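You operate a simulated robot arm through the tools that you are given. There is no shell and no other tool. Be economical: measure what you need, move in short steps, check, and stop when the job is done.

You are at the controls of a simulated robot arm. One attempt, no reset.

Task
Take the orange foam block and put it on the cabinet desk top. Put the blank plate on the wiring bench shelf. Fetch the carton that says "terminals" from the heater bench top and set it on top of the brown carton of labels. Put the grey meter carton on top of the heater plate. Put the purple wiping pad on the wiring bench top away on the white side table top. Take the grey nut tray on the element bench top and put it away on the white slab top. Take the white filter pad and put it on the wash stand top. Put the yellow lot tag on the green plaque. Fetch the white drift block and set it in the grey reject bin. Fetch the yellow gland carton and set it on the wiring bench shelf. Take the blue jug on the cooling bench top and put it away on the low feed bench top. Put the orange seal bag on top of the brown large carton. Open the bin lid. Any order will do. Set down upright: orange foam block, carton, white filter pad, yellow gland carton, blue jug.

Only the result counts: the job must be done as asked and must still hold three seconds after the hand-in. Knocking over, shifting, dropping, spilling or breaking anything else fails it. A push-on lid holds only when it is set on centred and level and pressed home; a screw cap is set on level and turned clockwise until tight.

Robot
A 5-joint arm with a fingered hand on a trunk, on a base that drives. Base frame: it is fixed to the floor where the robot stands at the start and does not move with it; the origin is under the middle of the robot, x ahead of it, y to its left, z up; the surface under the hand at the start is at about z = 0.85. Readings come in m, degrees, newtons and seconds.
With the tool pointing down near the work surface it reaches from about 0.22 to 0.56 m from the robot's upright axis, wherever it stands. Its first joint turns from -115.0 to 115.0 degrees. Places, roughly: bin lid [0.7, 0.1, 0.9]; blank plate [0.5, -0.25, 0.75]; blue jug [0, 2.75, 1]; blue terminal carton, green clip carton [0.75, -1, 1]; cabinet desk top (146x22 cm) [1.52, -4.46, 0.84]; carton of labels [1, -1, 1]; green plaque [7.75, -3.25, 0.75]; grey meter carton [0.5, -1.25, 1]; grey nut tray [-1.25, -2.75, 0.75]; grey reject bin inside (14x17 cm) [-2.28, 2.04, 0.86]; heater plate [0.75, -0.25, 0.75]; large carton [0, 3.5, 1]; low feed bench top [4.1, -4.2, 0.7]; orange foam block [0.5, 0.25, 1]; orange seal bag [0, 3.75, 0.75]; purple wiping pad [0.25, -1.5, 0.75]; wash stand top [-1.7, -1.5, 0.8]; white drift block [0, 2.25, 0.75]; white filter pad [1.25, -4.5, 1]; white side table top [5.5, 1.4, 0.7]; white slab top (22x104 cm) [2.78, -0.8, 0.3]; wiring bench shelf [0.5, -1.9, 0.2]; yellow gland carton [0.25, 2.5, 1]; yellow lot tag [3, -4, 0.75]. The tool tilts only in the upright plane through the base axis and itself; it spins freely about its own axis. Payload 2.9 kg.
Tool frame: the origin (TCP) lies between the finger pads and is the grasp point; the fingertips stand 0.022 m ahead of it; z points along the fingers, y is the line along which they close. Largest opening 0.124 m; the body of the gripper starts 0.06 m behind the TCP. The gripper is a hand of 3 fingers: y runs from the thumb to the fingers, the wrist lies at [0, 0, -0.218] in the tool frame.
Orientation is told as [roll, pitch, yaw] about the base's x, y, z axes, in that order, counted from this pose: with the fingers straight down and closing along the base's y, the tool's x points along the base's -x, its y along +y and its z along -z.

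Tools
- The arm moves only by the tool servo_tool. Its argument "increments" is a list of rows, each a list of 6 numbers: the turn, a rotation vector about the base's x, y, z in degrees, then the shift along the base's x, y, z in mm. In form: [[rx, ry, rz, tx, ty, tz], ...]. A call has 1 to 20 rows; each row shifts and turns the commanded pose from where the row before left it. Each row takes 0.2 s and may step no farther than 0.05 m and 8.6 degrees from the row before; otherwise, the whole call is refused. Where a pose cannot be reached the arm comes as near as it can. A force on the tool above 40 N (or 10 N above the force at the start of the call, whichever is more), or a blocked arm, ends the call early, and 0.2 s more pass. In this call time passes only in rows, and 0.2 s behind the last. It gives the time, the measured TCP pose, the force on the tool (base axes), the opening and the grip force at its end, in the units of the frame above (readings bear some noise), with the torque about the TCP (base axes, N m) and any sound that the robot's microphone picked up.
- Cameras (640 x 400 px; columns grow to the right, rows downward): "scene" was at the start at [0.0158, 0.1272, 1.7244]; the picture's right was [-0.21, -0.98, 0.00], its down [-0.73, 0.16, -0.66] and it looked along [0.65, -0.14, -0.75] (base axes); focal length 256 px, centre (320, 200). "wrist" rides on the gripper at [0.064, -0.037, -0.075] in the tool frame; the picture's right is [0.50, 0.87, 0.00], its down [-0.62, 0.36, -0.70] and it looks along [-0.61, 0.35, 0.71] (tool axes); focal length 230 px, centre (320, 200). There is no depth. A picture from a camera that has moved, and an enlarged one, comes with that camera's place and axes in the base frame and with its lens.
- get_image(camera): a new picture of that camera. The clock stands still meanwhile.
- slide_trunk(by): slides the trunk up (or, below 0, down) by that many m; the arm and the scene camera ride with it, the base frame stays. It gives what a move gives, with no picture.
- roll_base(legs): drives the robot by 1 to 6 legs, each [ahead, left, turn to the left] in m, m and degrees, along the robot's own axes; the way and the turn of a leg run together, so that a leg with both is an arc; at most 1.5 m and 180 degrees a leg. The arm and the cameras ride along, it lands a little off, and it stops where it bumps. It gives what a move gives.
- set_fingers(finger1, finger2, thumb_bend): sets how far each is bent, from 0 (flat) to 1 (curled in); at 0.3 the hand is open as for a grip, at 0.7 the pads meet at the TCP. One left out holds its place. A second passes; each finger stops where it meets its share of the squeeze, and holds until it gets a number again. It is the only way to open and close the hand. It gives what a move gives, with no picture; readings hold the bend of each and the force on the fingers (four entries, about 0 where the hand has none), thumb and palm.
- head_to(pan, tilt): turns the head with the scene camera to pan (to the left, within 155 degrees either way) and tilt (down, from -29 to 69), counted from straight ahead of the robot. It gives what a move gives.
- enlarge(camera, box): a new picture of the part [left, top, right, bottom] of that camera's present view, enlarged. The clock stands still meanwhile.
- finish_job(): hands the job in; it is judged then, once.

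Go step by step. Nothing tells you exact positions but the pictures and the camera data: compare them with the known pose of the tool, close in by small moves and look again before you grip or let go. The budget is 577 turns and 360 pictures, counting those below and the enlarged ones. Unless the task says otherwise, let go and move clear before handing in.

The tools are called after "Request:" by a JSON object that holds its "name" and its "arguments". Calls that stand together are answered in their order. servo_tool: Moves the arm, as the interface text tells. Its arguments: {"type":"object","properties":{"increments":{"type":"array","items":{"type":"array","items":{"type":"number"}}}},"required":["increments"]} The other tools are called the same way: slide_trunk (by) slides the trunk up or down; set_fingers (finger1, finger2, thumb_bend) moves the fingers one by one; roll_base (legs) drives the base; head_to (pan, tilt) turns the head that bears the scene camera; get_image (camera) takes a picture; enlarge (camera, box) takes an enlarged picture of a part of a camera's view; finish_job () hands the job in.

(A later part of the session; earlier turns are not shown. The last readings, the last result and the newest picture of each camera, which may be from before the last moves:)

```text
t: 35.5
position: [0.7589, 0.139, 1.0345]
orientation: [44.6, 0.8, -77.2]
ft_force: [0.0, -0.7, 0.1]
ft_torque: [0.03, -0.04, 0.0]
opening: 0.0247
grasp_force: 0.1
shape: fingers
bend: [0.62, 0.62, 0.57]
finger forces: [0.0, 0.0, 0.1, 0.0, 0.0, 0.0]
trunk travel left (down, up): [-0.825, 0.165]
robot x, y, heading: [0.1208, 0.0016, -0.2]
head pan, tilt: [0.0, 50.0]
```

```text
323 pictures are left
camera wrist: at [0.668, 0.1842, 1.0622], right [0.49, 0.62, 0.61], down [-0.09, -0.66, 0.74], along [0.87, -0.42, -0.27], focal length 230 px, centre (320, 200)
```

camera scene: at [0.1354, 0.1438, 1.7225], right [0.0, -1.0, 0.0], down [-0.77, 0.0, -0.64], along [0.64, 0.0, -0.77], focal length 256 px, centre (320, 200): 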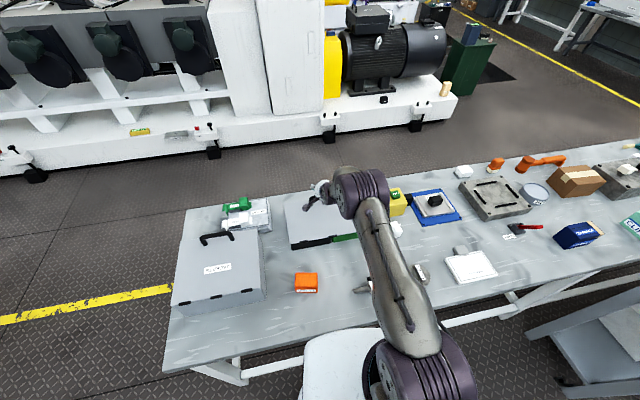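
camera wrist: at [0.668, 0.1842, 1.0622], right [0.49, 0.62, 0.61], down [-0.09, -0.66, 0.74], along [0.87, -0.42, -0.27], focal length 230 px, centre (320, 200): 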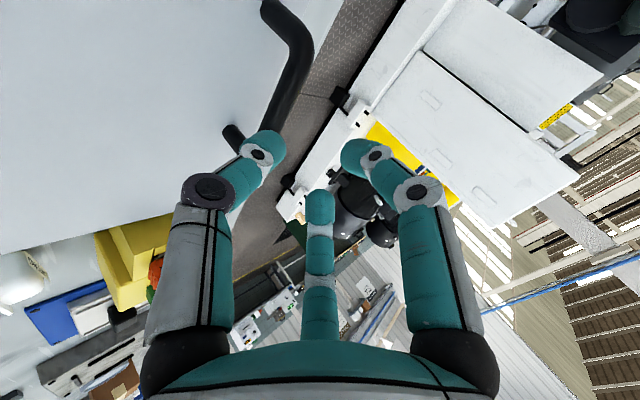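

The bar slipped out because I wasn't squeezing. I go back the same way, a bit deeper, and grip firmly.

Request:
{"name": "set_fingers", "arguments": {"finger1": 0.48, "finger2": 0.48, "thumb_bend": 0.5}}

Request:
{"name": "servo_tool", "arguments": {"increments": [[0, 0, 0, 10, 2, -16], [0, 0, 0, 10, 2, -16], [0, 0, 0, 9, 2, -16], [0, 0, 0, 8, 1.5, -16], [0, 0, 0, 9, 1.5, -14]]}}

Request:
{"name": "get_image", "arguments": {"camera": "wrist"}}

```text
t: 36.5
position: [0.7582, 0.1381, 1.033]
orientation: [44.5, 0.7, -77.2]
ft_force: [0.0, 0.6, 0.1]
ft_torque: [0.01, -0.01, 0.0]
opening: 0.0518
grasp_force: 0.0
shape: fingers
bend: [0.48, 0.48, 0.5]
finger forces: [0.0, 0.0, 0.0, 0.1, 0.0, 0.1]
trunk travel left (down, up): [-0.825, 0.165]
robot x, y, heading: [0.1204, 0.0006, -0.2]
head pan, tilt: [0.0, 50.0]
```

```text
t: 37.6
position: [0.8054, 0.1492, 0.9553]
orientation: [44.5, 0.6, -77.3]
ft_force: [-0.3, 0.2, 2.6]
ft_torque: [0.02, 0.0, 0.01]
opening: 0.051
grasp_force: 0.1
shape: fingers
bend: [0.48, 0.48, 0.51]
finger forces: [0.0, 0.0, 0.0, 0.0, 0.9, 0.1]
trunk travel left (down, up): [-0.825, 0.165]
robot x, y, heading: [0.118, -0.0001, -0.1]
head pan, tilt: [0.0, 50.0]
```

```text
322 pictures are left
camera wrist: at [0.7143, 0.1944, 0.9833], right [0.49, 0.62, 0.61], down [-0.09, -0.66, 0.74], along [0.86, -0.42, -0.27], focal length 230 px, centre (320, 200)
```

wrist: 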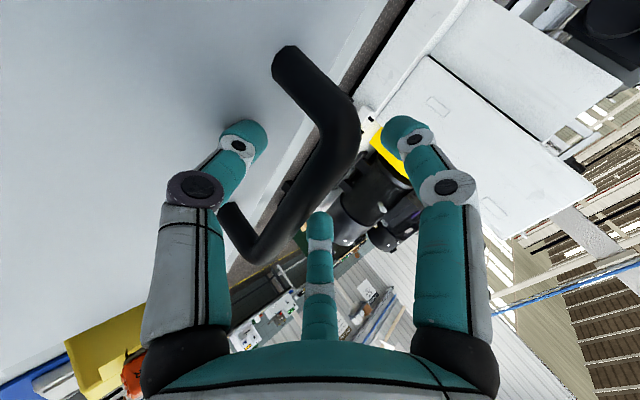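

Thumb again just touches the lid. I tuck the thumb a little, go 7 mm deeper and then squeeze.

Request:
{"name": "set_fingers", "arguments": {"finger1": 0.5, "finger2": 0.5, "thumb_bend": 0.58}}

Request:
{"name": "servo_tool", "arguments": {"increments": [[0, 0, 0, 5.5, 1.2, -3.5]]}}

Request:
{"name": "set_fingers", "arguments": {"finger1": 0.85, "finger2": 0.85, "thumb_bend": 0.85}}

Request:
{"name": "get_image", "arguments": {"camera": "wrist"}}

```text
t: 38.6
position: [0.805, 0.1491, 0.9551]
orientation: [44.5, 0.6, -77.3]
ft_force: [0.5, 1.2, 0.9]
ft_torque: [0.01, -0.02, 0.02]
opening: 0.0408
grasp_force: 0.1
shape: fingers
bend: [0.5, 0.5, 0.57]
finger forces: [0.0, 0.1, 0.0, 0.1, 0.0, 0.0]
trunk travel left (down, up): [-0.825, 0.165]
robot x, y, heading: [0.1191, 0.0017, -0.0]
head pan, tilt: [0.0, 50.0]
```

```text
t: 39.0
position: [0.8073, 0.1474, 0.9525]
orientation: [44.4, 0.6, -77.4]
ft_force: [-0.3, 0.3, 0.4]
ft_torque: [0.02, 0.0, 0.01]
opening: 0.0405
grasp_force: 0.0
shape: fingers
bend: [0.5, 0.5, 0.57]
finger forces: [0.0, 0.1, 0.0, 0.1, 0.0, 0.0]
out of reach, approached as far as the arm can: row 1
trunk travel left (down, up): [-0.825, 0.165]
robot x, y, heading: [0.1192, 0.0033, -0.1]
head pan, tilt: [0.0, 50.0]
```

```text
t: 40.0
position: [0.8072, 0.149, 0.9532]
orientation: [44.5, 0.6, -77.3]
ft_force: [-1.2, -1.2, -3.0]
ft_torque: [0.01, -0.03, 0.01]
opening: 0.0
grasp_force: 1.2
shape: fingers
bend: [0.75, 0.75, 0.78]
finger forces: [0.3, 0.3, 0.0, 0.0, 0.2, 0.0]
trunk travel left (down, up): [-0.825, 0.165]
robot x, y, heading: [0.1199, -0.004, -0.0]
head pan, tilt: [0.0, 50.0]
```

```text
321 pictures are left
camera wrist: at [0.7162, 0.194, 0.9811], right [0.49, 0.62, 0.61], down [-0.09, -0.66, 0.74], along [0.86, -0.43, -0.27], focal length 230 px, centre (320, 200)
```

wrist: 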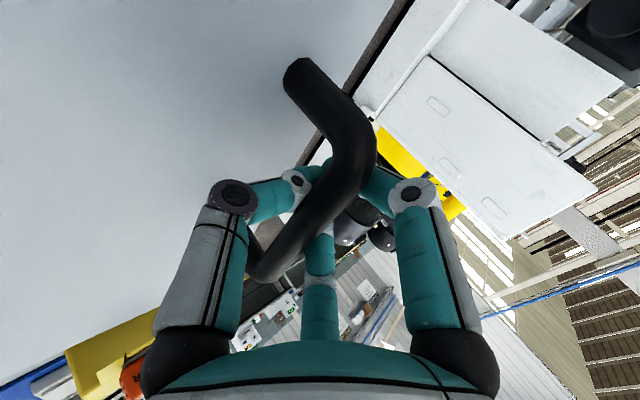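

The digits have curled together beneath the bar – a proper hook. I lift along the arc.

Request:
{"name": "servo_tool", "arguments": {"increments": [[0, 0, 0, -5, -1, 14.3], [0, 0, 0, -5.8, -1.2, 14.3], [0, 0, 0, -7.8, -1.6, 13.2], [0, 0, 0, -7.9, -1.6, 13.2]]}}

Request:
{"name": "get_image", "arguments": {"camera": "wrist"}}

```text
t: 41.0
position: [0.782, 0.1406, 1.0066]
orientation: [44.5, 0.5, -77.3]
ft_force: [0.8, 0.4, -2.3]
ft_torque: [-0.01, -0.04, -0.01]
opening: 0.0
grasp_force: 0.2
shape: fingers
bend: [0.75, 0.75, 0.78]
finger forces: [0.0, 0.0, 0.0, 0.0, 0.8, 0.0]
trunk travel left (down, up): [-0.825, 0.165]
robot x, y, heading: [0.1196, -0.0003, 0.1]
head pan, tilt: [0.0, 50.0]
```

```text
320 pictures are left
camera wrist: at [0.6901, 0.1879, 1.035], right [0.49, 0.62, 0.61], down [-0.09, -0.66, 0.74], along [0.86, -0.43, -0.27], focal length 230 px, centre (320, 200)
```

wrist: 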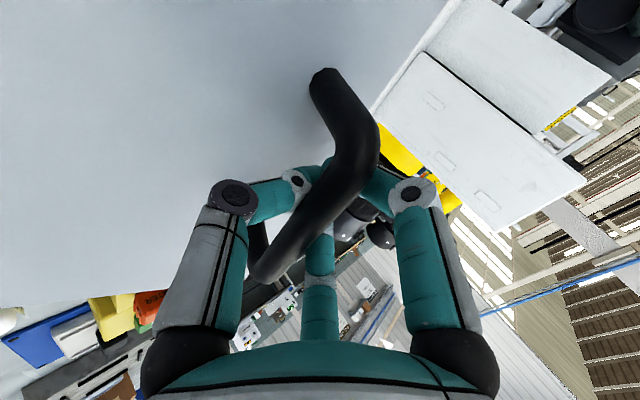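

The lid is rising. I continue along the arc.

Request:
{"name": "servo_tool", "arguments": {"increments": [[0, 0, 0, -10.3, -2, 12], [0, 0, 0, -10.3, -2, 12], [0, 0, 0, -11.8, -2.3, 10], [0, 0, 0, -11.8, -2.3, 10], [0, 0, 0, -13.7, -2.7, 7.5], [0, 0, 0, -13.7, -2.7, 7.5]]}}

Request:
{"name": "get_image", "arguments": {"camera": "wrist"}}

Request:
{"name": "get_image", "arguments": {"camera": "scene"}}

```text
t: 42.5
position: [0.7091, 0.1268, 1.0656]
orientation: [44.3, 0.7, -77.3]
ft_force: [-1.6, -1.3, -10.5]
ft_torque: [0.05, -0.16, 0.01]
opening: 0.0
grasp_force: 5.4
shape: fingers
bend: [0.75, 0.75, 0.78]
finger forces: [0.0, 0.1, 0.0, 0.1, 10.4, 0.0]
trunk travel left (down, up): [-0.825, 0.165]
robot x, y, heading: [0.1196, 0.0022, -0.0]
head pan, tilt: [0.0, 50.0]
```

```text
319 pictures are left
camera wrist: at [0.6188, 0.1726, 1.0937], right [0.49, 0.62, 0.61], down [-0.09, -0.66, 0.74], along [0.86, -0.42, -0.27], focal length 230 px, centre (320, 200)
```

wrist: 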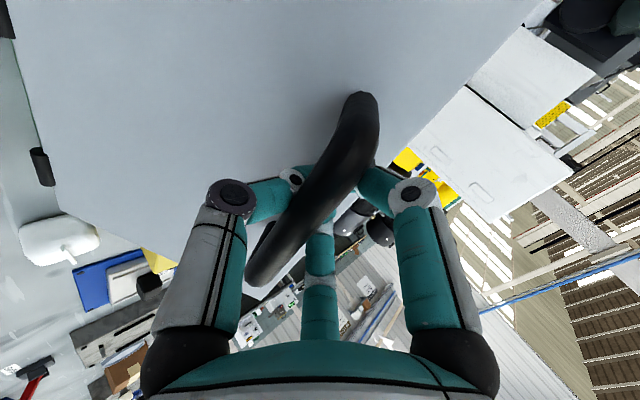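

```text
318 pictures are left
camera scene: at [0.1373, 0.1439, 1.7223], right [0.0, -1.0, 0.0], down [-0.77, 0.0, -0.64], along [0.64, 0.0, -0.77], focal length 256 px, centre (320, 200)
```

scene: 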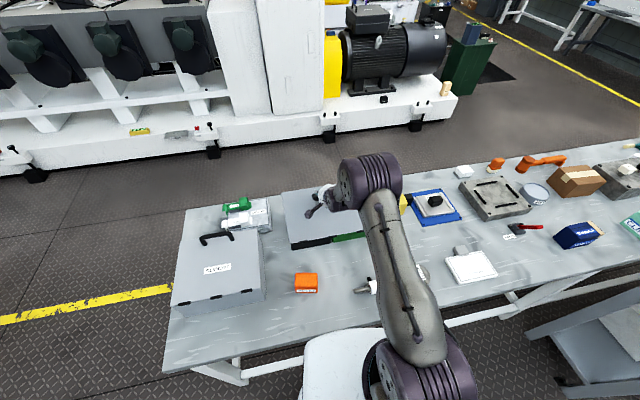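

Lid is at roughly 50°. I continue past vertical in small steps, watching force.

Request:
{"name": "servo_tool", "arguments": {"increments": [[0, 0, 0, -13.4, -2.7, 5.5], [0, 0, 0, -15, -3, 4.6], [0, 0, 0, -15.2, -3, 3.4], [0, 0, 0, -15.5, -3.1, 1.6], [0, 0, 0, -15.4, -3.1, 0.4]]}}

Request:
{"name": "get_image", "arguments": {"camera": "wrist"}}

Request:
{"name": "enlarge", "arguments": {"camera": "scene", "box": [250, 140, 410, 240]}}

```text
t: 43.6
position: [0.6389, 0.1127, 1.0782]
orientation: [44.1, 1.0, -76.9]
ft_force: [7.1, -4.4, -33.8]
ft_torque: [0.1, -0.65, 0.09]
opening: 0.0001
grasp_force: 16.6
shape: fingers
bend: [0.77, 0.77, 0.72]
finger forces: [0.1, 0.1, 0.0, 0.0, 33.0, 0.1]
trunk travel left (down, up): [-0.825, 0.165]
robot x, y, heading: [0.1212, -0.0019, -0.0]
head pan, tilt: [0.0, 50.0]
```

```text
317 pictures are left
camera wrist: at [0.5485, 0.1578, 1.1081], right [0.5, 0.62, 0.61], down [-0.09, -0.67, 0.74], along [0.86, -0.42, -0.28], focal length 230 px, centre (320, 200)
```

wrist: 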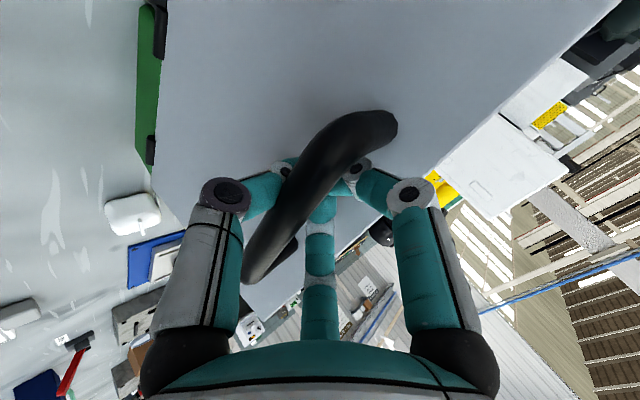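

```text
4.00 times, centred on (330, 190) of scene
camera zoom: at [0.1449, 0.1438, 1.7221], right [0.0, -1.0, 0.0], down [-0.77, 0.0, -0.64], along [0.64, 0.0, -0.77], focal length 1023 px, centre (280, 240)
```

zoom: 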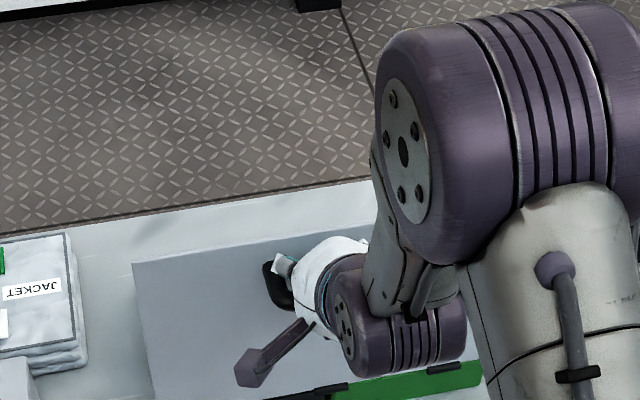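

Force on the thumb rose, so my arc is slightly too high. I pull in while descending a bit.

Request:
{"name": "servo_tool", "arguments": {"increments": [[0, 0, 0, -6, -1.2, -6], [0, 0, 0, -12, -2.4, -2]]}}

Request:
{"name": "get_image", "arguments": {"camera": "wrist"}}

```text
t: 44.2
position: [0.6198, 0.109, 1.0723]
orientation: [44.5, 0.9, -77.0]
ft_force: [5.4, -3.4, -11.0]
ft_torque: [0.02, -0.21, 0.08]
opening: 0.0
grasp_force: 5.3
shape: fingers
bend: [0.77, 0.77, 0.74]
finger forces: [0.0, 0.0, 0.1, 0.1, 11.4, 0.1]
trunk travel left (down, up): [-0.825, 0.165]
robot x, y, heading: [0.1205, -0.0014, -0.3]
head pan, tilt: [0.0, 50.0]
```

```text
315 pictures are left
camera wrist: at [0.5288, 0.1538, 1.102], right [0.49, 0.62, 0.62], down [-0.09, -0.67, 0.74], along [0.87, -0.42, -0.27], focal length 230 px, centre (320, 200)
```

wrist: 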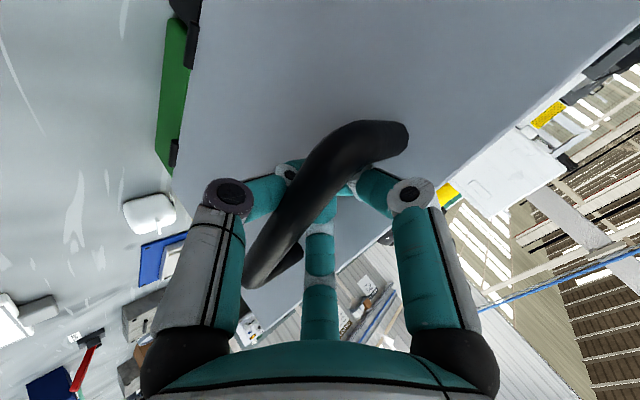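

Force fell. I keep pulling inward past vertical.

Request:
{"name": "servo_tool", "arguments": {"increments": [[0, 0, 0, -12, -2.4, -2], [0, 0, 0, -12, -2.4, -3], [0, 0, 0, -12, -2.4, -4]]}}

Request:
{"name": "get_image", "arguments": {"camera": "wrist"}}

Request:
{"name": "get_image", "arguments": {"camera": "scene"}}

```text
t: 45.0
position: [0.581, 0.1002, 1.0648]
orientation: [44.5, 0.8, -77.0]
ft_force: [8.0, 2.2, -14.9]
ft_torque: [0.0, -0.21, -0.03]
opening: 0.0001
grasp_force: 12.3
shape: fingers
bend: [0.77, 0.77, 0.73]
finger forces: [0.0, 0.0, 0.1, 0.0, 24.3, 0.0]
trunk travel left (down, up): [-0.825, 0.165]
robot x, y, heading: [0.121, 0.0008, -0.1]
head pan, tilt: [0.0, 50.0]
```

```text
314 pictures are left
camera wrist: at [0.4904, 0.1449, 1.0939], right [0.49, 0.62, 0.61], down [-0.09, -0.67, 0.74], along [0.87, -0.42, -0.27], focal length 230 px, centre (320, 200)
```

wrist: 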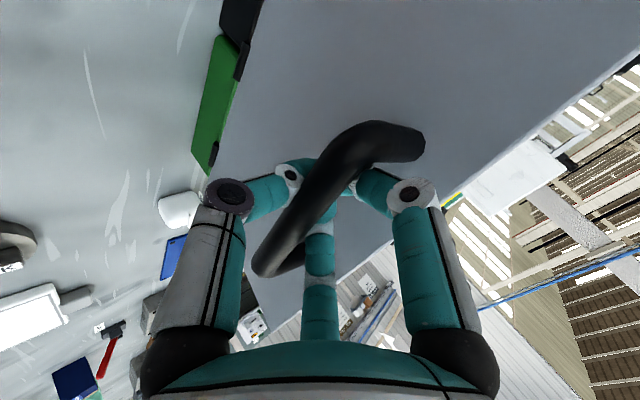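

```text
313 pictures are left
camera scene: at [0.1366, 0.1445, 1.7225], right [0.0, -1.0, 0.0], down [-0.77, 0.0, -0.64], along [0.64, 0.0, -0.77], focal length 256 px, centre (320, 200)
```

scene: 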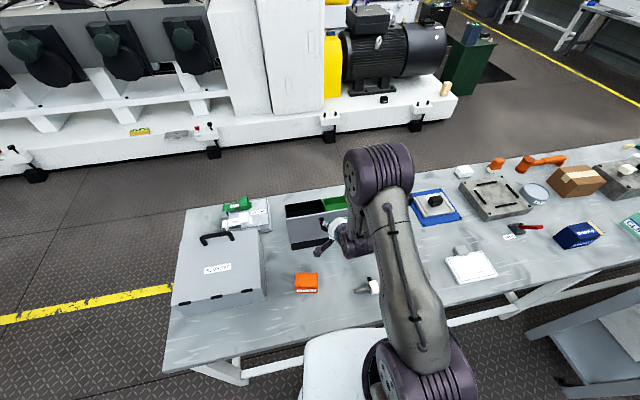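

The lid is near vertical, interior visible. I pull a bit further.

Request:
{"name": "servo_tool", "arguments": {"increments": [[0, 0, 0, -12, -2.4, -6], [0, 0, 0, -12, -2.4, -7], [0, 0, 0, -11, -2.2, -8]]}}

Request:
{"name": "get_image", "arguments": {"camera": "wrist"}}

Request:
{"name": "enlarge", "arguments": {"camera": "scene", "box": [260, 170, 420, 270]}}

```text
t: 45.9
position: [0.5473, 0.0906, 1.0444]
orientation: [44.6, 0.9, -77.0]
ft_force: [2.4, 1.6, -1.7]
ft_torque: [-0.02, 0.01, -0.02]
opening: 0.0
grasp_force: 0.5
shape: fingers
bend: [0.77, 0.77, 0.74]
finger forces: [0.7, 0.6, 0.1, 0.1, 0.0, 0.0]
out of reach, approached as far as the arm can: row 2
trunk travel left (down, up): [-0.825, 0.165]
robot x, y, heading: [0.1181, -0.0022, 0.1]
head pan, tilt: [0.0, 50.0]
```

```text
312 pictures are left
camera wrist: at [0.4567, 0.1364, 1.073], right [0.49, 0.62, 0.61], down [-0.09, -0.67, 0.74], along [0.87, -0.42, -0.27], focal length 230 px, centre (320, 200)
```

wrist: 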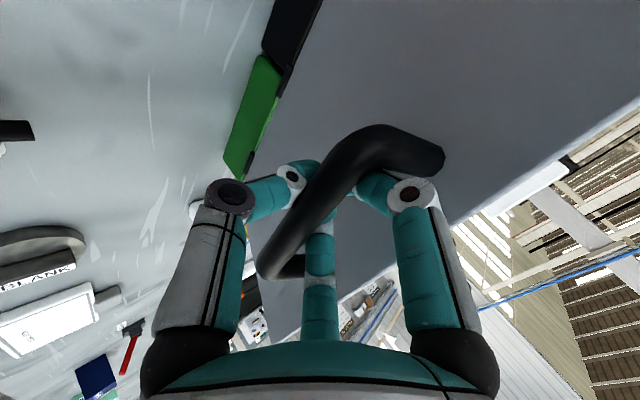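

```text
4.00 times, centred on (340, 220) of scene
camera zoom: at [0.1373, 0.1448, 1.7224], right [0.0, -1.0, 0.0], down [-0.77, 0.0, -0.64], along [0.64, 0.0, -0.77], focal length 1023 px, centre (240, 120)
```

zoom: 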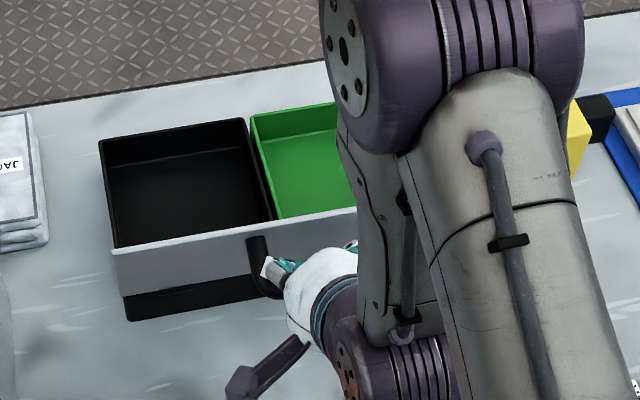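

The lid is past vertical (~107°+). I lower it gently to find its stop.

Request:
{"name": "servo_tool", "arguments": {"increments": [[0, 0, 0, -8, -1.6, -6], [0, 0, 0, -8, -1.6, -7]]}}

Request:
{"name": "get_image", "arguments": {"camera": "wrist"}}

Request:
{"name": "enlarge", "arguments": {"camera": "scene", "box": [260, 170, 420, 270]}}

```text
t: 46.4
position: [0.5465, 0.0898, 1.0417]
orientation: [46.1, 0.8, -77.0]
ft_force: [15.0, 5.2, 7.0]
ft_torque: [-0.01, 0.1, -0.02]
opening: 0.0001
grasp_force: 8.6
shape: fingers
bend: [0.78, 0.77, 0.75]
finger forces: [8.8, 7.9, 0.0, 0.1, 0.1, 0.0]
out of reach, approached as far as the arm can: row 2
trunk travel left (down, up): [-0.825, 0.165]
robot x, y, heading: [0.1238, 0.0006, 0.0]
head pan, tilt: [0.0, 50.0]
stopped in row 2: the force on the tool passed its limit at 50 N (the readings are from after the stop); the commanded pose is now the measured one
```

```text
310 pictures are left
camera wrist: at [0.454, 0.1351, 1.0679], right [0.47, 0.61, 0.63], down [-0.11, -0.67, 0.73], along [0.87, -0.42, -0.25], focal length 230 px, centre (320, 200)
```

wrist: 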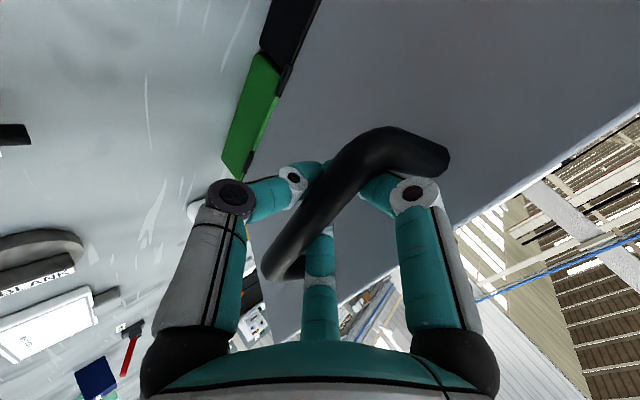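

```text
4.00 times, centred on (340, 220) of scene
camera zoom: at [0.1386, 0.1448, 1.7224], right [0.0, -1.0, 0.0], down [-0.77, 0.0, -0.64], along [0.64, 0.0, -0.77], focal length 1023 px, centre (240, 120)
```

zoom: 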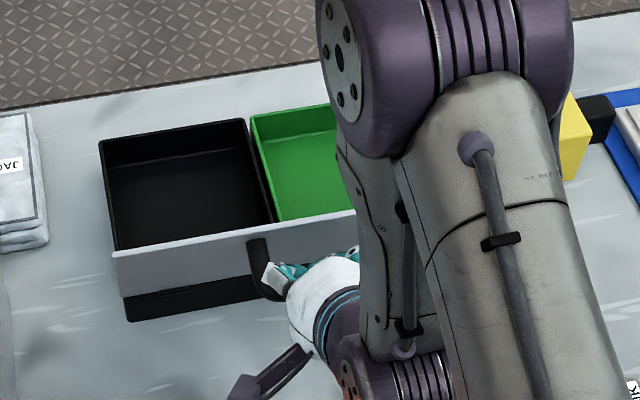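

The lid has reached its stop past vertical and should stay. I relax, open the fingers and withdraw along the tool axis.

Request:
{"name": "servo_tool", "arguments": {"increments": [[0, 0, 0, 3, 0.6, 1]]}}

Request:
{"name": "set_fingers", "arguments": {"finger1": 0.45, "finger2": 0.45, "thumb_bend": 0.45}}

Request:
{"name": "get_image", "arguments": {"camera": "wrist"}}

```text
t: 46.8
position: [0.5469, 0.09, 1.0416]
orientation: [45.9, 0.8, -77.2]
ft_force: [7.7, 4.2, 5.5]
ft_torque: [-0.04, 0.03, 0.01]
opening: 0.0001
grasp_force: 5.0
shape: fingers
bend: [0.78, 0.77, 0.75]
finger forces: [5.1, 4.6, 0.0, 0.0, 0.0, 0.0]
trunk travel left (down, up): [-0.825, 0.165]
robot x, y, heading: [0.1203, -0.0006, -0.0]
head pan, tilt: [0.0, 50.0]
```

```text
t: 47.8
position: [0.5461, 0.0853, 1.0416]
orientation: [45.8, 1.0, -77.1]
ft_force: [1.7, -18.3, 1.2]
ft_torque: [0.21, 0.02, -0.17]
opening: 0.044
grasp_force: 9.2
shape: fingers
bend: [0.61, 0.45, 0.45]
finger forces: [18.8, 0.0, 0.1, 0.1, 0.0, 0.0]
trunk travel left (down, up): [-0.825, 0.165]
robot x, y, heading: [0.1196, 0.0015, -0.0]
head pan, tilt: [0.0, 50.0]
```

```text
308 pictures are left
camera wrist: at [0.4541, 0.1305, 1.0691], right [0.48, 0.61, 0.63], down [-0.11, -0.67, 0.73], along [0.87, -0.42, -0.26], focal length 230 px, centre (320, 200)
```

wrist: 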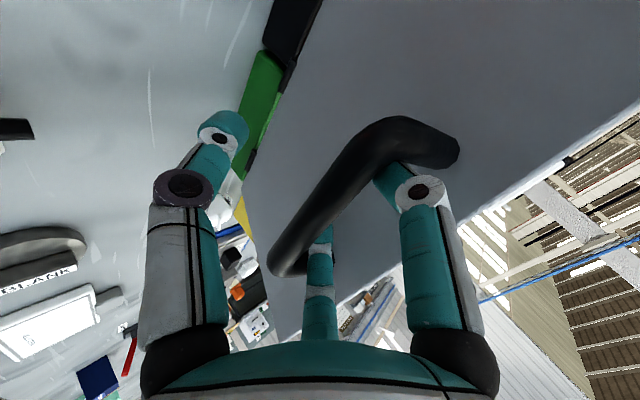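

Finger 1 presses on the handle leg, so I tuck it and finger 2 slightly before withdrawing up and back.

Request:
{"name": "set_fingers", "arguments": {"finger1": 0.66, "finger2": 0.6, "thumb_bend": 0.35}}

Request:
{"name": "servo_tool", "arguments": {"increments": [[0, 0, 0, -5, -1, 8], [0, 0, 0, -5, -1, 10]]}}

Request:
{"name": "get_image", "arguments": {"camera": "wrist"}}

```text
t: 48.8
position: [0.5458, 0.0889, 1.041]
orientation: [45.9, 0.9, -77.2]
ft_force: [3.1, -1.5, 4.2]
ft_torque: [0.09, -0.02, -0.06]
opening: 0.053
grasp_force: 2.7
shape: fingers
bend: [0.66, 0.6, 0.35]
finger forces: [6.0, 0.0, 0.0, 0.0, 0.0, 0.0]
trunk travel left (down, up): [-0.825, 0.165]
robot x, y, heading: [0.1172, -0.003, -0.1]
head pan, tilt: [0.0, 50.0]
```

```text
t: 49.4
position: [0.536, 0.0855, 1.0601]
orientation: [45.8, 0.8, -77.2]
ft_force: [2.2, 0.8, 0.3]
ft_torque: [-0.01, -0.06, -0.01]
opening: 0.0542
grasp_force: 0.5
shape: fingers
bend: [0.65, 0.6, 0.35]
finger forces: [1.4, 0.1, 0.0, 0.1, 0.0, 0.0]
trunk travel left (down, up): [-0.825, 0.165]
robot x, y, heading: [0.119, -0.0009, -0.1]
head pan, tilt: [0.0, 50.0]
```

```text
307 pictures are left
camera wrist: at [0.4443, 0.1322, 1.0869], right [0.48, 0.61, 0.63], down [-0.11, -0.67, 0.74], along [0.87, -0.42, -0.25], focal length 230 px, centre (320, 200)
```

wrist: 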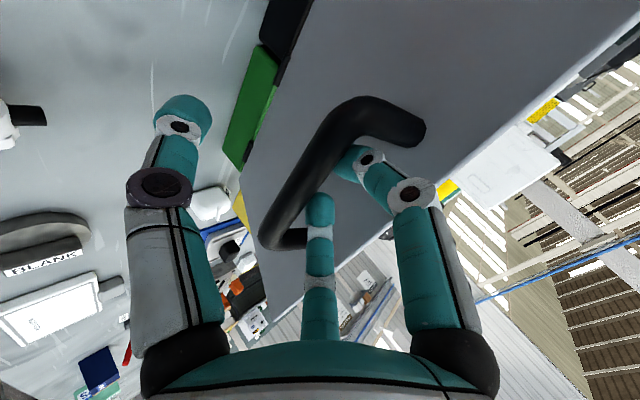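

Finger 2 is clear; I continue up and back to free finger 1.

Request:
{"name": "servo_tool", "arguments": {"increments": [[0, 0, 0, -3, -1, 12], [0, 0, 0, -3, -1, 14], [0, 0, 0, -3, -1, 16], [0, 0, 0, -5, -1, 30]]}}

Request:
{"name": "get_image", "arguments": {"camera": "wrist"}}

Request:
{"name": "enlarge", "arguments": {"camera": "scene", "box": [260, 170, 420, 270]}}

```text
t: 50.4
position: [0.5452, 0.0902, 1.1275]
orientation: [45.7, 0.8, -77.2]
ft_force: [-0.1, 1.3, -0.7]
ft_torque: [0.01, 0.0, -0.01]
opening: 0.0533
grasp_force: 0.1
shape: fingers
bend: [0.66, 0.6, 0.35]
finger forces: [0.0, 0.0, 0.0, 0.1, 0.0, 0.0]
out of reach, approached as far as the arm can: row 1, 2, 3, 4
trunk travel left (down, up): [-0.825, 0.165]
robot x, y, heading: [0.1203, -0.002, 0.2]
head pan, tilt: [0.0, 50.0]
```

```text
306 pictures are left
camera wrist: at [0.4545, 0.1348, 1.1546], right [0.48, 0.61, 0.63], down [-0.11, -0.67, 0.74], along [0.87, -0.42, -0.25], focal length 230 px, centre (320, 200)
```

wrist: 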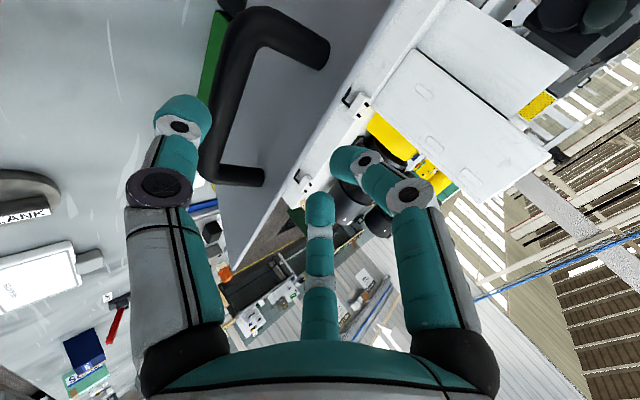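

```text
4.00 times, centred on (340, 220) of scene
camera zoom: at [0.1346, 0.1436, 1.7225], right [0.0, -1.0, 0.0], down [-0.77, 0.0, -0.64], along [0.64, 0.0, -0.77], focal length 1023 px, centre (240, 120)
```

zoom: 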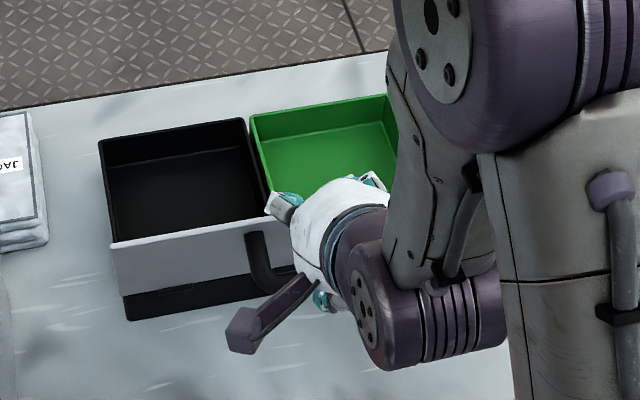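

The hand is free and the lid stays open at its stop. I go straight up and return to vertical.

Request:
{"name": "servo_tool", "arguments": {"increments": [[0, 0, 0, 0, 0, 35], [0, 0, 0, 0, 0, 35], [-1.6, 7.3, 0, 0, 0, 35], [-1.6, 7.3, 0, -10, -2, 30], [-1.6, 7.3, 0, -10, -2, 15], [-1.6, 7.3, 0, -10, -2, 0], [-1.6, 7.3, 0, -10, -2, 0], [-1.6, 7.3, 0, -10, -2, 0]]}}

Request:
{"name": "get_image", "arguments": {"camera": "scene"}}

Request:
{"name": "get_image", "arguments": {"camera": "wrist"}}

```text
t: 52.1
position: [0.4973, 0.0813, 1.277]
orientation: [0.7, -0.1, -77.8]
ft_force: [0.1, 0.7, -0.1]
ft_torque: [-0.01, 0.01, 0.02]
opening: 0.0532
grasp_force: 0.1
shape: fingers
bend: [0.66, 0.6, 0.35]
finger forces: [0.0, 0.0, 0.0, 0.0, 0.0, 0.0]
trunk travel left (down, up): [-0.825, 0.165]
robot x, y, heading: [0.1175, -0.0017, 0.1]
head pan, tilt: [0.0, 50.0]
```

```text
304 pictures are left
camera scene: at [0.1374, 0.1442, 1.7224], right [0.0, -1.0, 0.0], down [-0.77, 0.0, -0.64], along [0.64, 0.0, -0.77], focal length 256 px, centre (320, 200)
```

scene: 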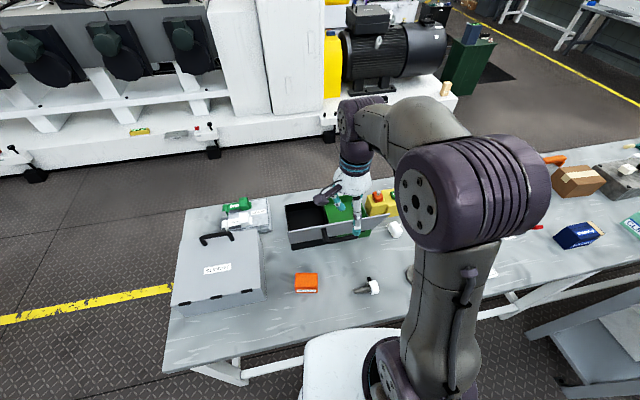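

```text
303 pictures are left
camera wrist: at [0.4472, 0.1363, 1.3526], right [0.74, 0.67, 0.01], down [0.47, -0.53, 0.71], along [0.48, -0.52, -0.71], focal length 230 px, centre (320, 200)
```

wrist: 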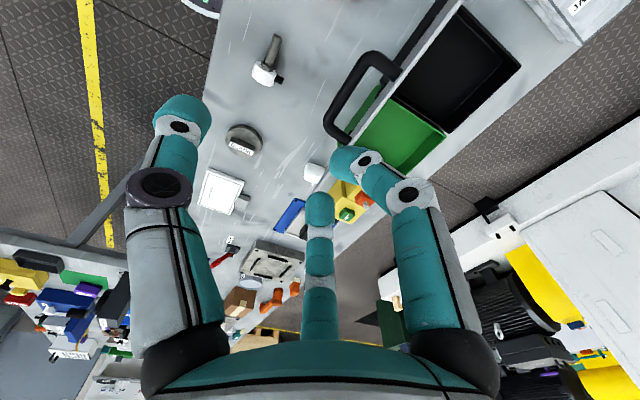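

The lid is done. Next, the blank plate near (0.50, -0.19): I move above it and look.

Request:
{"name": "set_fingers", "arguments": {"finger1": 0.3, "finger2": 0.3, "thumb_bend": 0.3}}

Request:
{"name": "servo_tool", "arguments": {"increments": [[0, 0, 0, 0, -45, -20], [0, 0, 0, 0, -45, -20], [0, 0, 0, 0, -45, -25], [0, 0, 0, 0, -45, -25], [0, 0, 0, 0, -45, -25], [0, 0, 0, 0, -43, -25], [0, 0, 0, 0, 0, -40]]}}

Request:
{"name": "get_image", "arguments": {"camera": "wrist"}}

```text
t: 53.1
position: [0.4974, 0.0809, 1.2773]
orientation: [1.0, -0.1, -77.9]
ft_force: [-1.1, 0.3, 0.0]
ft_torque: [-0.03, 0.04, -0.02]
opening: 0.1033
grasp_force: 0.0
shape: fingers
bend: [0.3, 0.3, 0.3]
finger forces: [0.1, 0.0, 0.0, 0.0, 0.0, 0.0]
trunk travel left (down, up): [-0.825, 0.165]
robot x, y, heading: [0.1173, -0.0025, 0.1]
head pan, tilt: [0.0, 50.0]
```

```text
refused: row 3 steps farther than a row can; nothing moved
```

```text
302 pictures are left
camera wrist: at [0.4465, 0.1362, 1.3528], right [0.74, 0.67, 0.01], down [0.47, -0.53, 0.71], along [0.48, -0.52, -0.71], focal length 230 px, centre (320, 200)
```

wrist: 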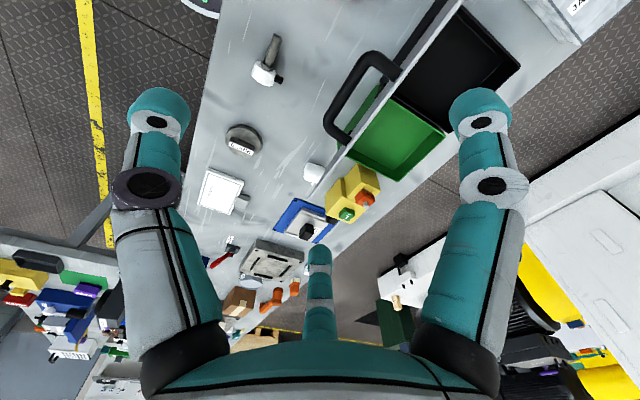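

I redo the move with smaller rows.

Request:
{"name": "servo_tool", "arguments": {"increments": [[0, 0, 0, 0, -40, -25], [0, 0, 0, 0, -40, -25], [0, 0, 0, 0, -40, -25], [0, 0, 0, 0, -40, -25], [0, 0, 0, 0, -40, -25], [0, 0, 0, 0, -40, -25], [0, 0, 0, 0, -28, -25]]}}

Request:
{"name": "get_image", "arguments": {"camera": "wrist"}}

```text
t: 54.8
position: [0.4966, -0.1906, 1.1022]
orientation: [-0.1, 0.1, -77.9]
ft_force: [-0.3, 0.6, -1.0]
ft_torque: [0.02, 0.0, 0.03]
opening: 0.1036
grasp_force: 0.0
shape: fingers
bend: [0.3, 0.3, 0.3]
finger forces: [0.1, 0.0, 0.0, 0.1, 0.0, 0.0]
trunk travel left (down, up): [-0.825, 0.165]
robot x, y, heading: [0.122, 0.0013, 0.2]
head pan, tilt: [0.0, 50.0]
```

```text
301 pictures are left
camera wrist: at [0.4489, -0.1343, 1.177], right [0.74, 0.67, 0.0], down [0.48, -0.53, 0.7], along [0.47, -0.52, -0.71], focal length 230 px, centre (320, 200)
```

wrist: 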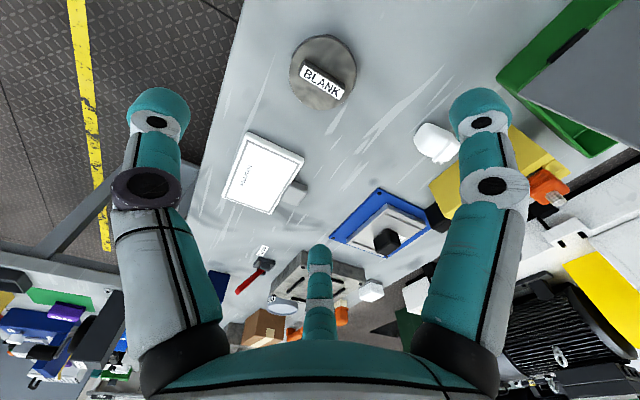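

The BLANK block's long axis is about 22° off base x. I rotate the hand to pinch it across and descend to check.

Request:
{"name": "servo_tool", "arguments": {"increments": [[0, 0, 8.3, 0, 0, 0], [0, 0, 8.3, 0, 0, 0], [0, 0, 8.3, 0, 0, 0], [0, 0, 8.3, 0, 0, 0], [0, 0, 8.3, 0, 0, 0], [0, 0, 8.3, 0, 0, 0], [0, 0, 8.3, 0, 0, 0], [0, 0, 8.3, 0, 0, 0], [0, 0, 8.3, 0, 0, -25], [0, 0, 8.3, 0, 0, -25], [0, 0, 8.3, 0, 0, -25], [0, 0, 8.3, 0, 0, -25]]}}

Request:
{"name": "get_image", "arguments": {"camera": "wrist"}}

```text
t: 57.4
position: [0.4972, -0.1834, 1.001]
orientation: [1.2, 0.9, 21.9]
ft_force: [1.2, 0.0, 0.2]
ft_torque: [-0.02, 0.04, 0.03]
opening: 0.1037
grasp_force: 0.1
shape: fingers
bend: [0.3, 0.3, 0.3]
finger forces: [0.1, 0.0, 0.0, 0.0, 0.0, 0.1]
trunk travel left (down, up): [-0.825, 0.165]
robot x, y, heading: [0.1225, -0.0021, 0.1]
head pan, tilt: [0.0, 50.0]
```

```text
300 pictures are left
camera wrist: at [0.4538, -0.2434, 1.0769], right [-0.79, 0.62, 0.02], down [0.45, 0.55, 0.7], along [0.42, 0.56, -0.71], focal length 230 px, centre (320, 200)
```

wrist: 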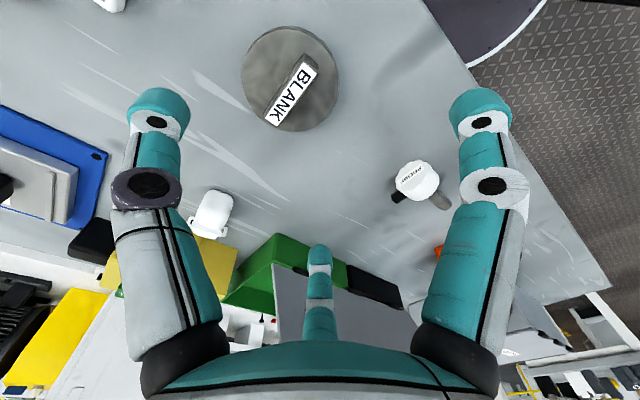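

Block centre is about (0.511, -0.198). I align over it and descend.

Request:
{"name": "servo_tool", "arguments": {"increments": [[-1.2, -0.9, 4, 14, -15, -20], [0, 0, 0, 0, 0, -30], [0, 0, 0, 0, 0, -30]]}}

Request:
{"name": "get_image", "arguments": {"camera": "wrist"}}

```text
t: 58.1
position: [0.5125, -0.2015, 0.9227]
orientation: [-0.2, 0.1, 25.8]
ft_force: [0.0, 0.9, 0.1]
ft_torque: [0.01, 0.02, -0.01]
opening: 0.1035
grasp_force: 0.1
shape: fingers
bend: [0.3, 0.3, 0.3]
finger forces: [0.1, 0.1, 0.1, 0.0, 0.0, 0.0]
trunk travel left (down, up): [-0.825, 0.165]
robot x, y, heading: [0.1205, 0.0002, 0.3]
head pan, tilt: [0.0, 50.0]
```

```text
299 pictures are left
camera wrist: at [0.4714, -0.2617, 0.998], right [-0.83, 0.56, 0.0], down [0.4, 0.59, 0.7], along [0.4, 0.58, -0.71], focal length 230 px, centre (320, 200)
```

wrist: 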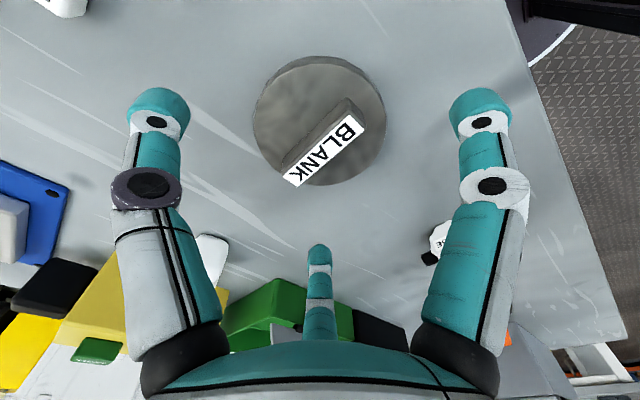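

Aligned; I trim yaw by -4° and descend to TCP z 0.888, then close.

Request:
{"name": "servo_tool", "arguments": {"increments": [[0, 0, -4, 0, 0, -17], [0, 0, 0, 0, 0, -17]]}}

Request:
{"name": "set_fingers", "arguments": {"finger1": 0.85, "finger2": 0.85, "thumb_bend": 0.85}}

Request:
{"name": "get_image", "arguments": {"camera": "wrist"}}

```text
t: 58.8
position: [0.5121, -0.2021, 0.8882]
orientation: [0.0, 0.0, 21.8]
ft_force: [0.3, -0.1, -0.3]
ft_torque: [-0.03, -0.02, 0.04]
opening: 0.1036
grasp_force: 0.0
shape: fingers
bend: [0.3, 0.3, 0.3]
finger forces: [0.0, 0.0, 0.0, 0.1, 0.1, 0.1]
trunk travel left (down, up): [-0.825, 0.165]
robot x, y, heading: [0.1213, 0.002, -0.1]
head pan, tilt: [0.0, 50.0]
```

```text
t: 59.8
position: [0.5111, -0.2011, 0.892]
orientation: [-0.3, -0.3, 21.8]
ft_force: [4.7, -3.1, 37.2]
ft_torque: [0.05, -0.01, -0.01]
opening: 0.05
grasp_force: 30.0
shape: fingers
bend: [0.49, 0.48, 0.53]
finger forces: [25.2, 20.2, 0.0, 0.0, 14.0, 0.1]
trunk travel left (down, up): [-0.825, 0.165]
robot x, y, heading: [0.119, -0.0005, 0.0]
head pan, tilt: [0.0, 50.0]
```

```text
298 pictures are left
camera wrist: at [0.4651, -0.2579, 0.967], right [-0.79, 0.62, -0.01], down [0.44, 0.56, 0.7], along [0.44, 0.55, -0.71], focal length 230 px, centre (320, 200)
```

wrist: 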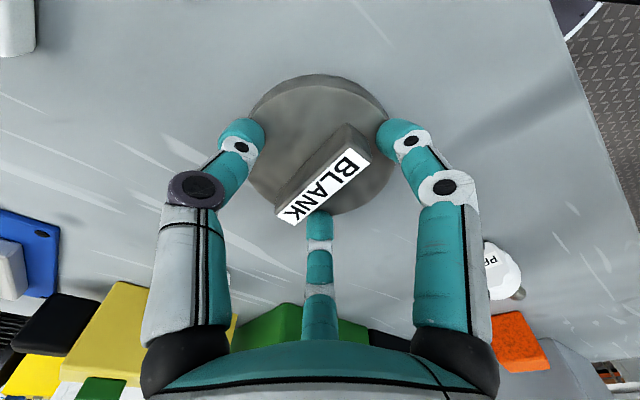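

The tips press on the disc, so they swing lower while closing. I reopen, raise 14 mm, and close again.

Request:
{"name": "set_fingers", "arguments": {"finger1": 0.4, "finger2": 0.4, "thumb_bend": 0.4}}

Request:
{"name": "servo_tool", "arguments": {"increments": [[0, 0, 0, 0, 0, 12]]}}

Request:
{"name": "set_fingers", "arguments": {"finger1": 0.85, "finger2": 0.85, "thumb_bend": 0.85}}

Request:
{"name": "get_image", "arguments": {"camera": "wrist"}}

```text
t: 60.8
position: [0.5105, -0.2004, 0.8916]
orientation: [-0.1, 0.0, 21.9]
ft_force: [4.2, -4.5, 37.9]
ft_torque: [0.63, 0.1, -0.16]
opening: 0.064
grasp_force: 18.4
shape: fingers
bend: [0.47, 0.46, 0.4]
finger forces: [18.7, 19.0, 0.0, 0.0, 0.0, 0.0]
trunk travel left (down, up): [-0.825, 0.165]
robot x, y, heading: [0.121, 0.0026, 0.1]
head pan, tilt: [0.0, 50.0]
```

```text
t: 61.1
position: [0.5087, -0.2003, 0.9004]
orientation: [0.2, 0.1, 21.7]
ft_force: [-1.0, 0.0, 1.0]
ft_torque: [0.0, -0.01, 0.03]
opening: 0.0767
grasp_force: 0.1
shape: fingers
bend: [0.4, 0.4, 0.4]
finger forces: [0.1, 0.0, 0.0, 0.1, 0.1, 0.1]
trunk travel left (down, up): [-0.825, 0.165]
robot x, y, heading: [0.1156, -0.0008, 0.1]
head pan, tilt: [0.0, 50.0]
```

```text
t: 62.1
position: [0.5101, -0.2019, 0.9003]
orientation: [0.1, 0.0, 21.8]
ft_force: [0.2, 0.5, -0.5]
ft_torque: [-0.01, 0.04, -0.02]
opening: 0.0118
grasp_force: 24.9
shape: fingers
bend: [0.63, 0.64, 0.64]
finger forces: [12.1, 12.8, 0.0, 0.0, 25.0, 0.0]
trunk travel left (down, up): [-0.825, 0.165]
robot x, y, heading: [0.1206, 0.0013, 0.0]
head pan, tilt: [0.0, 50.0]
```

```text
297 pictures are left
camera wrist: at [0.4656, -0.2585, 0.976], right [-0.79, 0.62, 0.0], down [0.44, 0.56, 0.7], along [0.43, 0.55, -0.71], focal length 230 px, centre (320, 200)
```

wrist: 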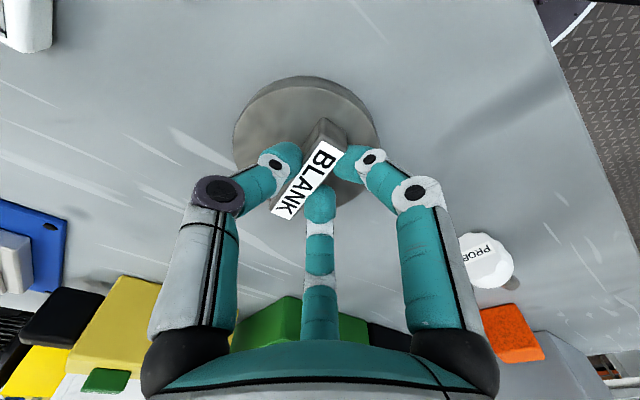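

Firm grip (25 N). I lift the plate and drive back and right to the aisle side of the wiring bench.

Request:
{"name": "servo_tool", "arguments": {"increments": [[0, 0, 0, 0, 0, 25], [0, 0, 0, 0, 0, 50], [0, 0, 0, 0, 0, 50], [0, 0, 0, 0, 0, 50], [0, 0, 0, 0, 0, 50], [0, 0, 0, 0, 0, 50], [0, 0, 0, -20, 20, 40], [0, 0, 0, -20, 20, 20]]}}

Request:
{"name": "roll_base", "arguments": {"legs": [[-0.62, 0, 0], [0, -0.9, 0], [0, -0.85, 0], [0, 0, 11.5]]}}

Request:
{"name": "head_to", "arguments": {"pan": -10, "tilt": 50}}

Request:
{"name": "get_image", "arguments": {"camera": "scene"}}

```text
t: 64.0
position: [0.4691, -0.1601, 1.2369]
orientation: [-0.1, -0.1, 21.8]
ft_force: [-0.1, -0.5, -5.0]
ft_torque: [0.0, 0.03, 0.01]
opening: 0.0116
grasp_force: 25.1
shape: fingers
bend: [0.63, 0.64, 0.64]
finger forces: [12.6, 12.7, 0.0, 0.0, 25.4, 0.0]
trunk travel left (down, up): [-0.825, 0.165]
robot x, y, heading: [0.118, -0.0053, 0.1]
head pan, tilt: [0.0, 50.0]
```

```text
t: 76.5
position: [-0.1535, -1.8299, 1.2356]
orientation: [0.0, 0.1, 31.9]
ft_force: [-0.9, 0.3, -4.1]
ft_torque: [0.02, 0.07, 0.01]
opening: 0.0113
grasp_force: 25.5
shape: fingers
bend: [0.63, 0.64, 0.63]
finger forces: [12.7, 12.6, 0.1, 0.0, 25.5, 0.0]
trunk travel left (down, up): [-0.825, 0.165]
robot x, y, heading: [-0.5253, -1.7336, 10.1]
head pan, tilt: [0.0, 50.0]
```

```text
t: 77.2
position: [-0.1551, -1.8289, 1.2362]
orientation: [0.0, 0.0, 32.0]
ft_force: [-0.3, 0.4, -4.5]
ft_torque: [0.02, 0.05, 0.01]
opening: 0.0112
grasp_force: 25.2
shape: fingers
bend: [0.63, 0.64, 0.63]
finger forces: [12.6, 12.6, 0.1, 0.0, 25.3, 0.0]
trunk travel left (down, up): [-0.825, 0.165]
robot x, y, heading: [-0.5319, -1.7312, 10.2]
head pan, tilt: [-10.0, 50.0]
```

```text
296 pictures are left
camera scene: at [-0.5357, -1.6007, 1.7225], right [0.0, -1.0, 0.0], down [-0.77, 0.0, -0.64], along [0.64, 0.0, -0.77], focal length 256 px, centre (320, 200)
```

scene: 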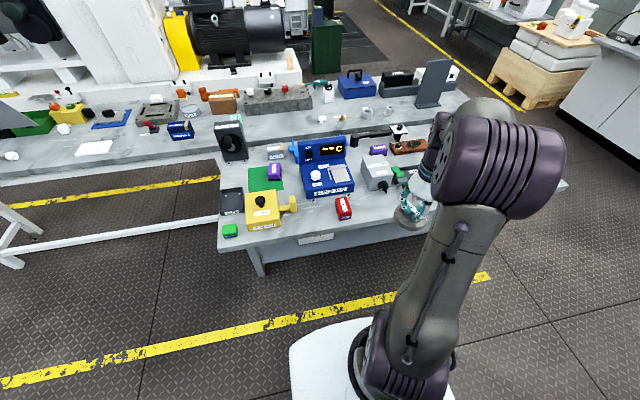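

I'm in the aisle facing the wiring bench's long side. I lower the trunk to look at the shelf beneath.

Request:
{"name": "slide_trunk", "arguments": {"by": -0.65}}

Request:
{"name": "head_to", "arguments": {"pan": -5, "tilt": 45}}

Request:
{"name": "get_image", "arguments": {"camera": "scene"}}

Request:
{"name": "get_image", "arguments": {"camera": "wrist"}}

```text
refused: -0.65 is not a number from -0.4 to 0.4
```

```text
t: 77.9
position: [-0.1531, -1.8298, 1.2357]
orientation: [0.0, 0.0, 31.9]
ft_force: [1.2, 0.1, -4.4]
ft_torque: [-0.01, 0.05, 0.01]
opening: 0.0112
grasp_force: 25.3
shape: fingers
bend: [0.63, 0.64, 0.63]
finger forces: [12.6, 12.6, 0.0, 0.1, 25.5, 0.1]
trunk travel left (down, up): [-0.825, 0.165]
robot x, y, heading: [-0.5297, -1.7369, 10.0]
head pan, tilt: [-5.0, 45.0]
```

```text
295 pictures are left
camera scene: at [-0.5316, -1.5938, 1.7294], right [0.09, -1.0, 0.0], down [-0.7, -0.06, -0.71], along [0.7, 0.06, -0.71], focal length 256 px, centre (320, 200)
```

scene: 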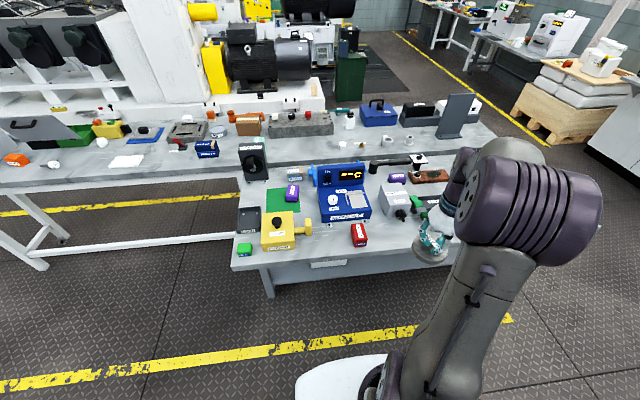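

```text
294 pictures are left
camera wrist: at [-0.1886, -1.8942, 1.3111], right [-0.88, 0.47, 0.0], down [0.34, 0.63, 0.7], along [0.33, 0.62, -0.71], focal length 230 px, centre (320, 200)
```

wrist: 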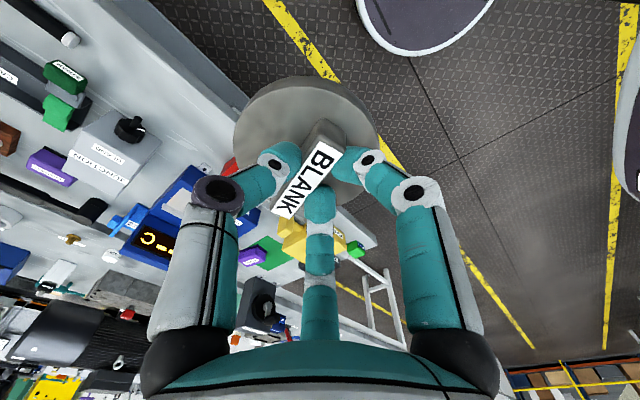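

The trunk slides at most 0.4 m at a time; I lower in two steps and look at the shelf.

Request:
{"name": "slide_trunk", "arguments": {"by": -0.4}}

Request:
{"name": "slide_trunk", "arguments": {"by": -0.25}}

Request:
{"name": "get_image", "arguments": {"camera": "scene"}}

```text
t: 81.7
position: [-0.1552, -1.8286, 0.8365]
orientation: [0.0, 0.0, 32.0]
ft_force: [-0.7, 0.6, -4.4]
ft_torque: [0.02, 0.06, -0.01]
opening: 0.0114
grasp_force: 25.7
shape: fingers
bend: [0.63, 0.64, 0.64]
finger forces: [12.6, 12.7, 0.0, 0.0, 25.4, 0.2]
trunk travel left (down, up): [-0.425, 0.565]
robot x, y, heading: [-0.5282, -1.7303, 10.2]
head pan, tilt: [-5.0, 45.0]
```

```text
t: 84.3
position: [-0.1548, -1.8312, 0.5849]
orientation: [0.0, 0.0, 31.9]
ft_force: [-0.2, -0.2, -4.2]
ft_torque: [-0.01, 0.01, 0.01]
opening: 0.0113
grasp_force: 25.4
shape: fingers
bend: [0.63, 0.64, 0.64]
finger forces: [12.6, 12.5, 0.0, 0.0, 25.4, 0.1]
trunk travel left (down, up): [-0.175, 0.815]
robot x, y, heading: [-0.5267, -1.7293, 10.2]
head pan, tilt: [-5.0, 45.0]
```

```text
293 pictures are left
camera scene: at [-0.5319, -1.5938, 1.0794], right [0.09, -1.0, 0.0], down [-0.7, -0.06, -0.71], along [0.7, 0.06, -0.71], focal length 256 px, centre (320, 200)
```

scene: 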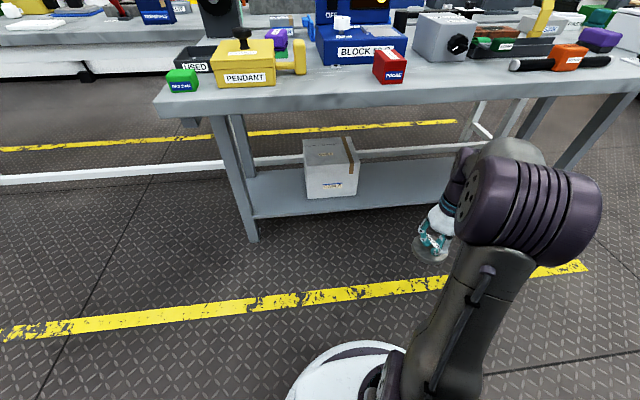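

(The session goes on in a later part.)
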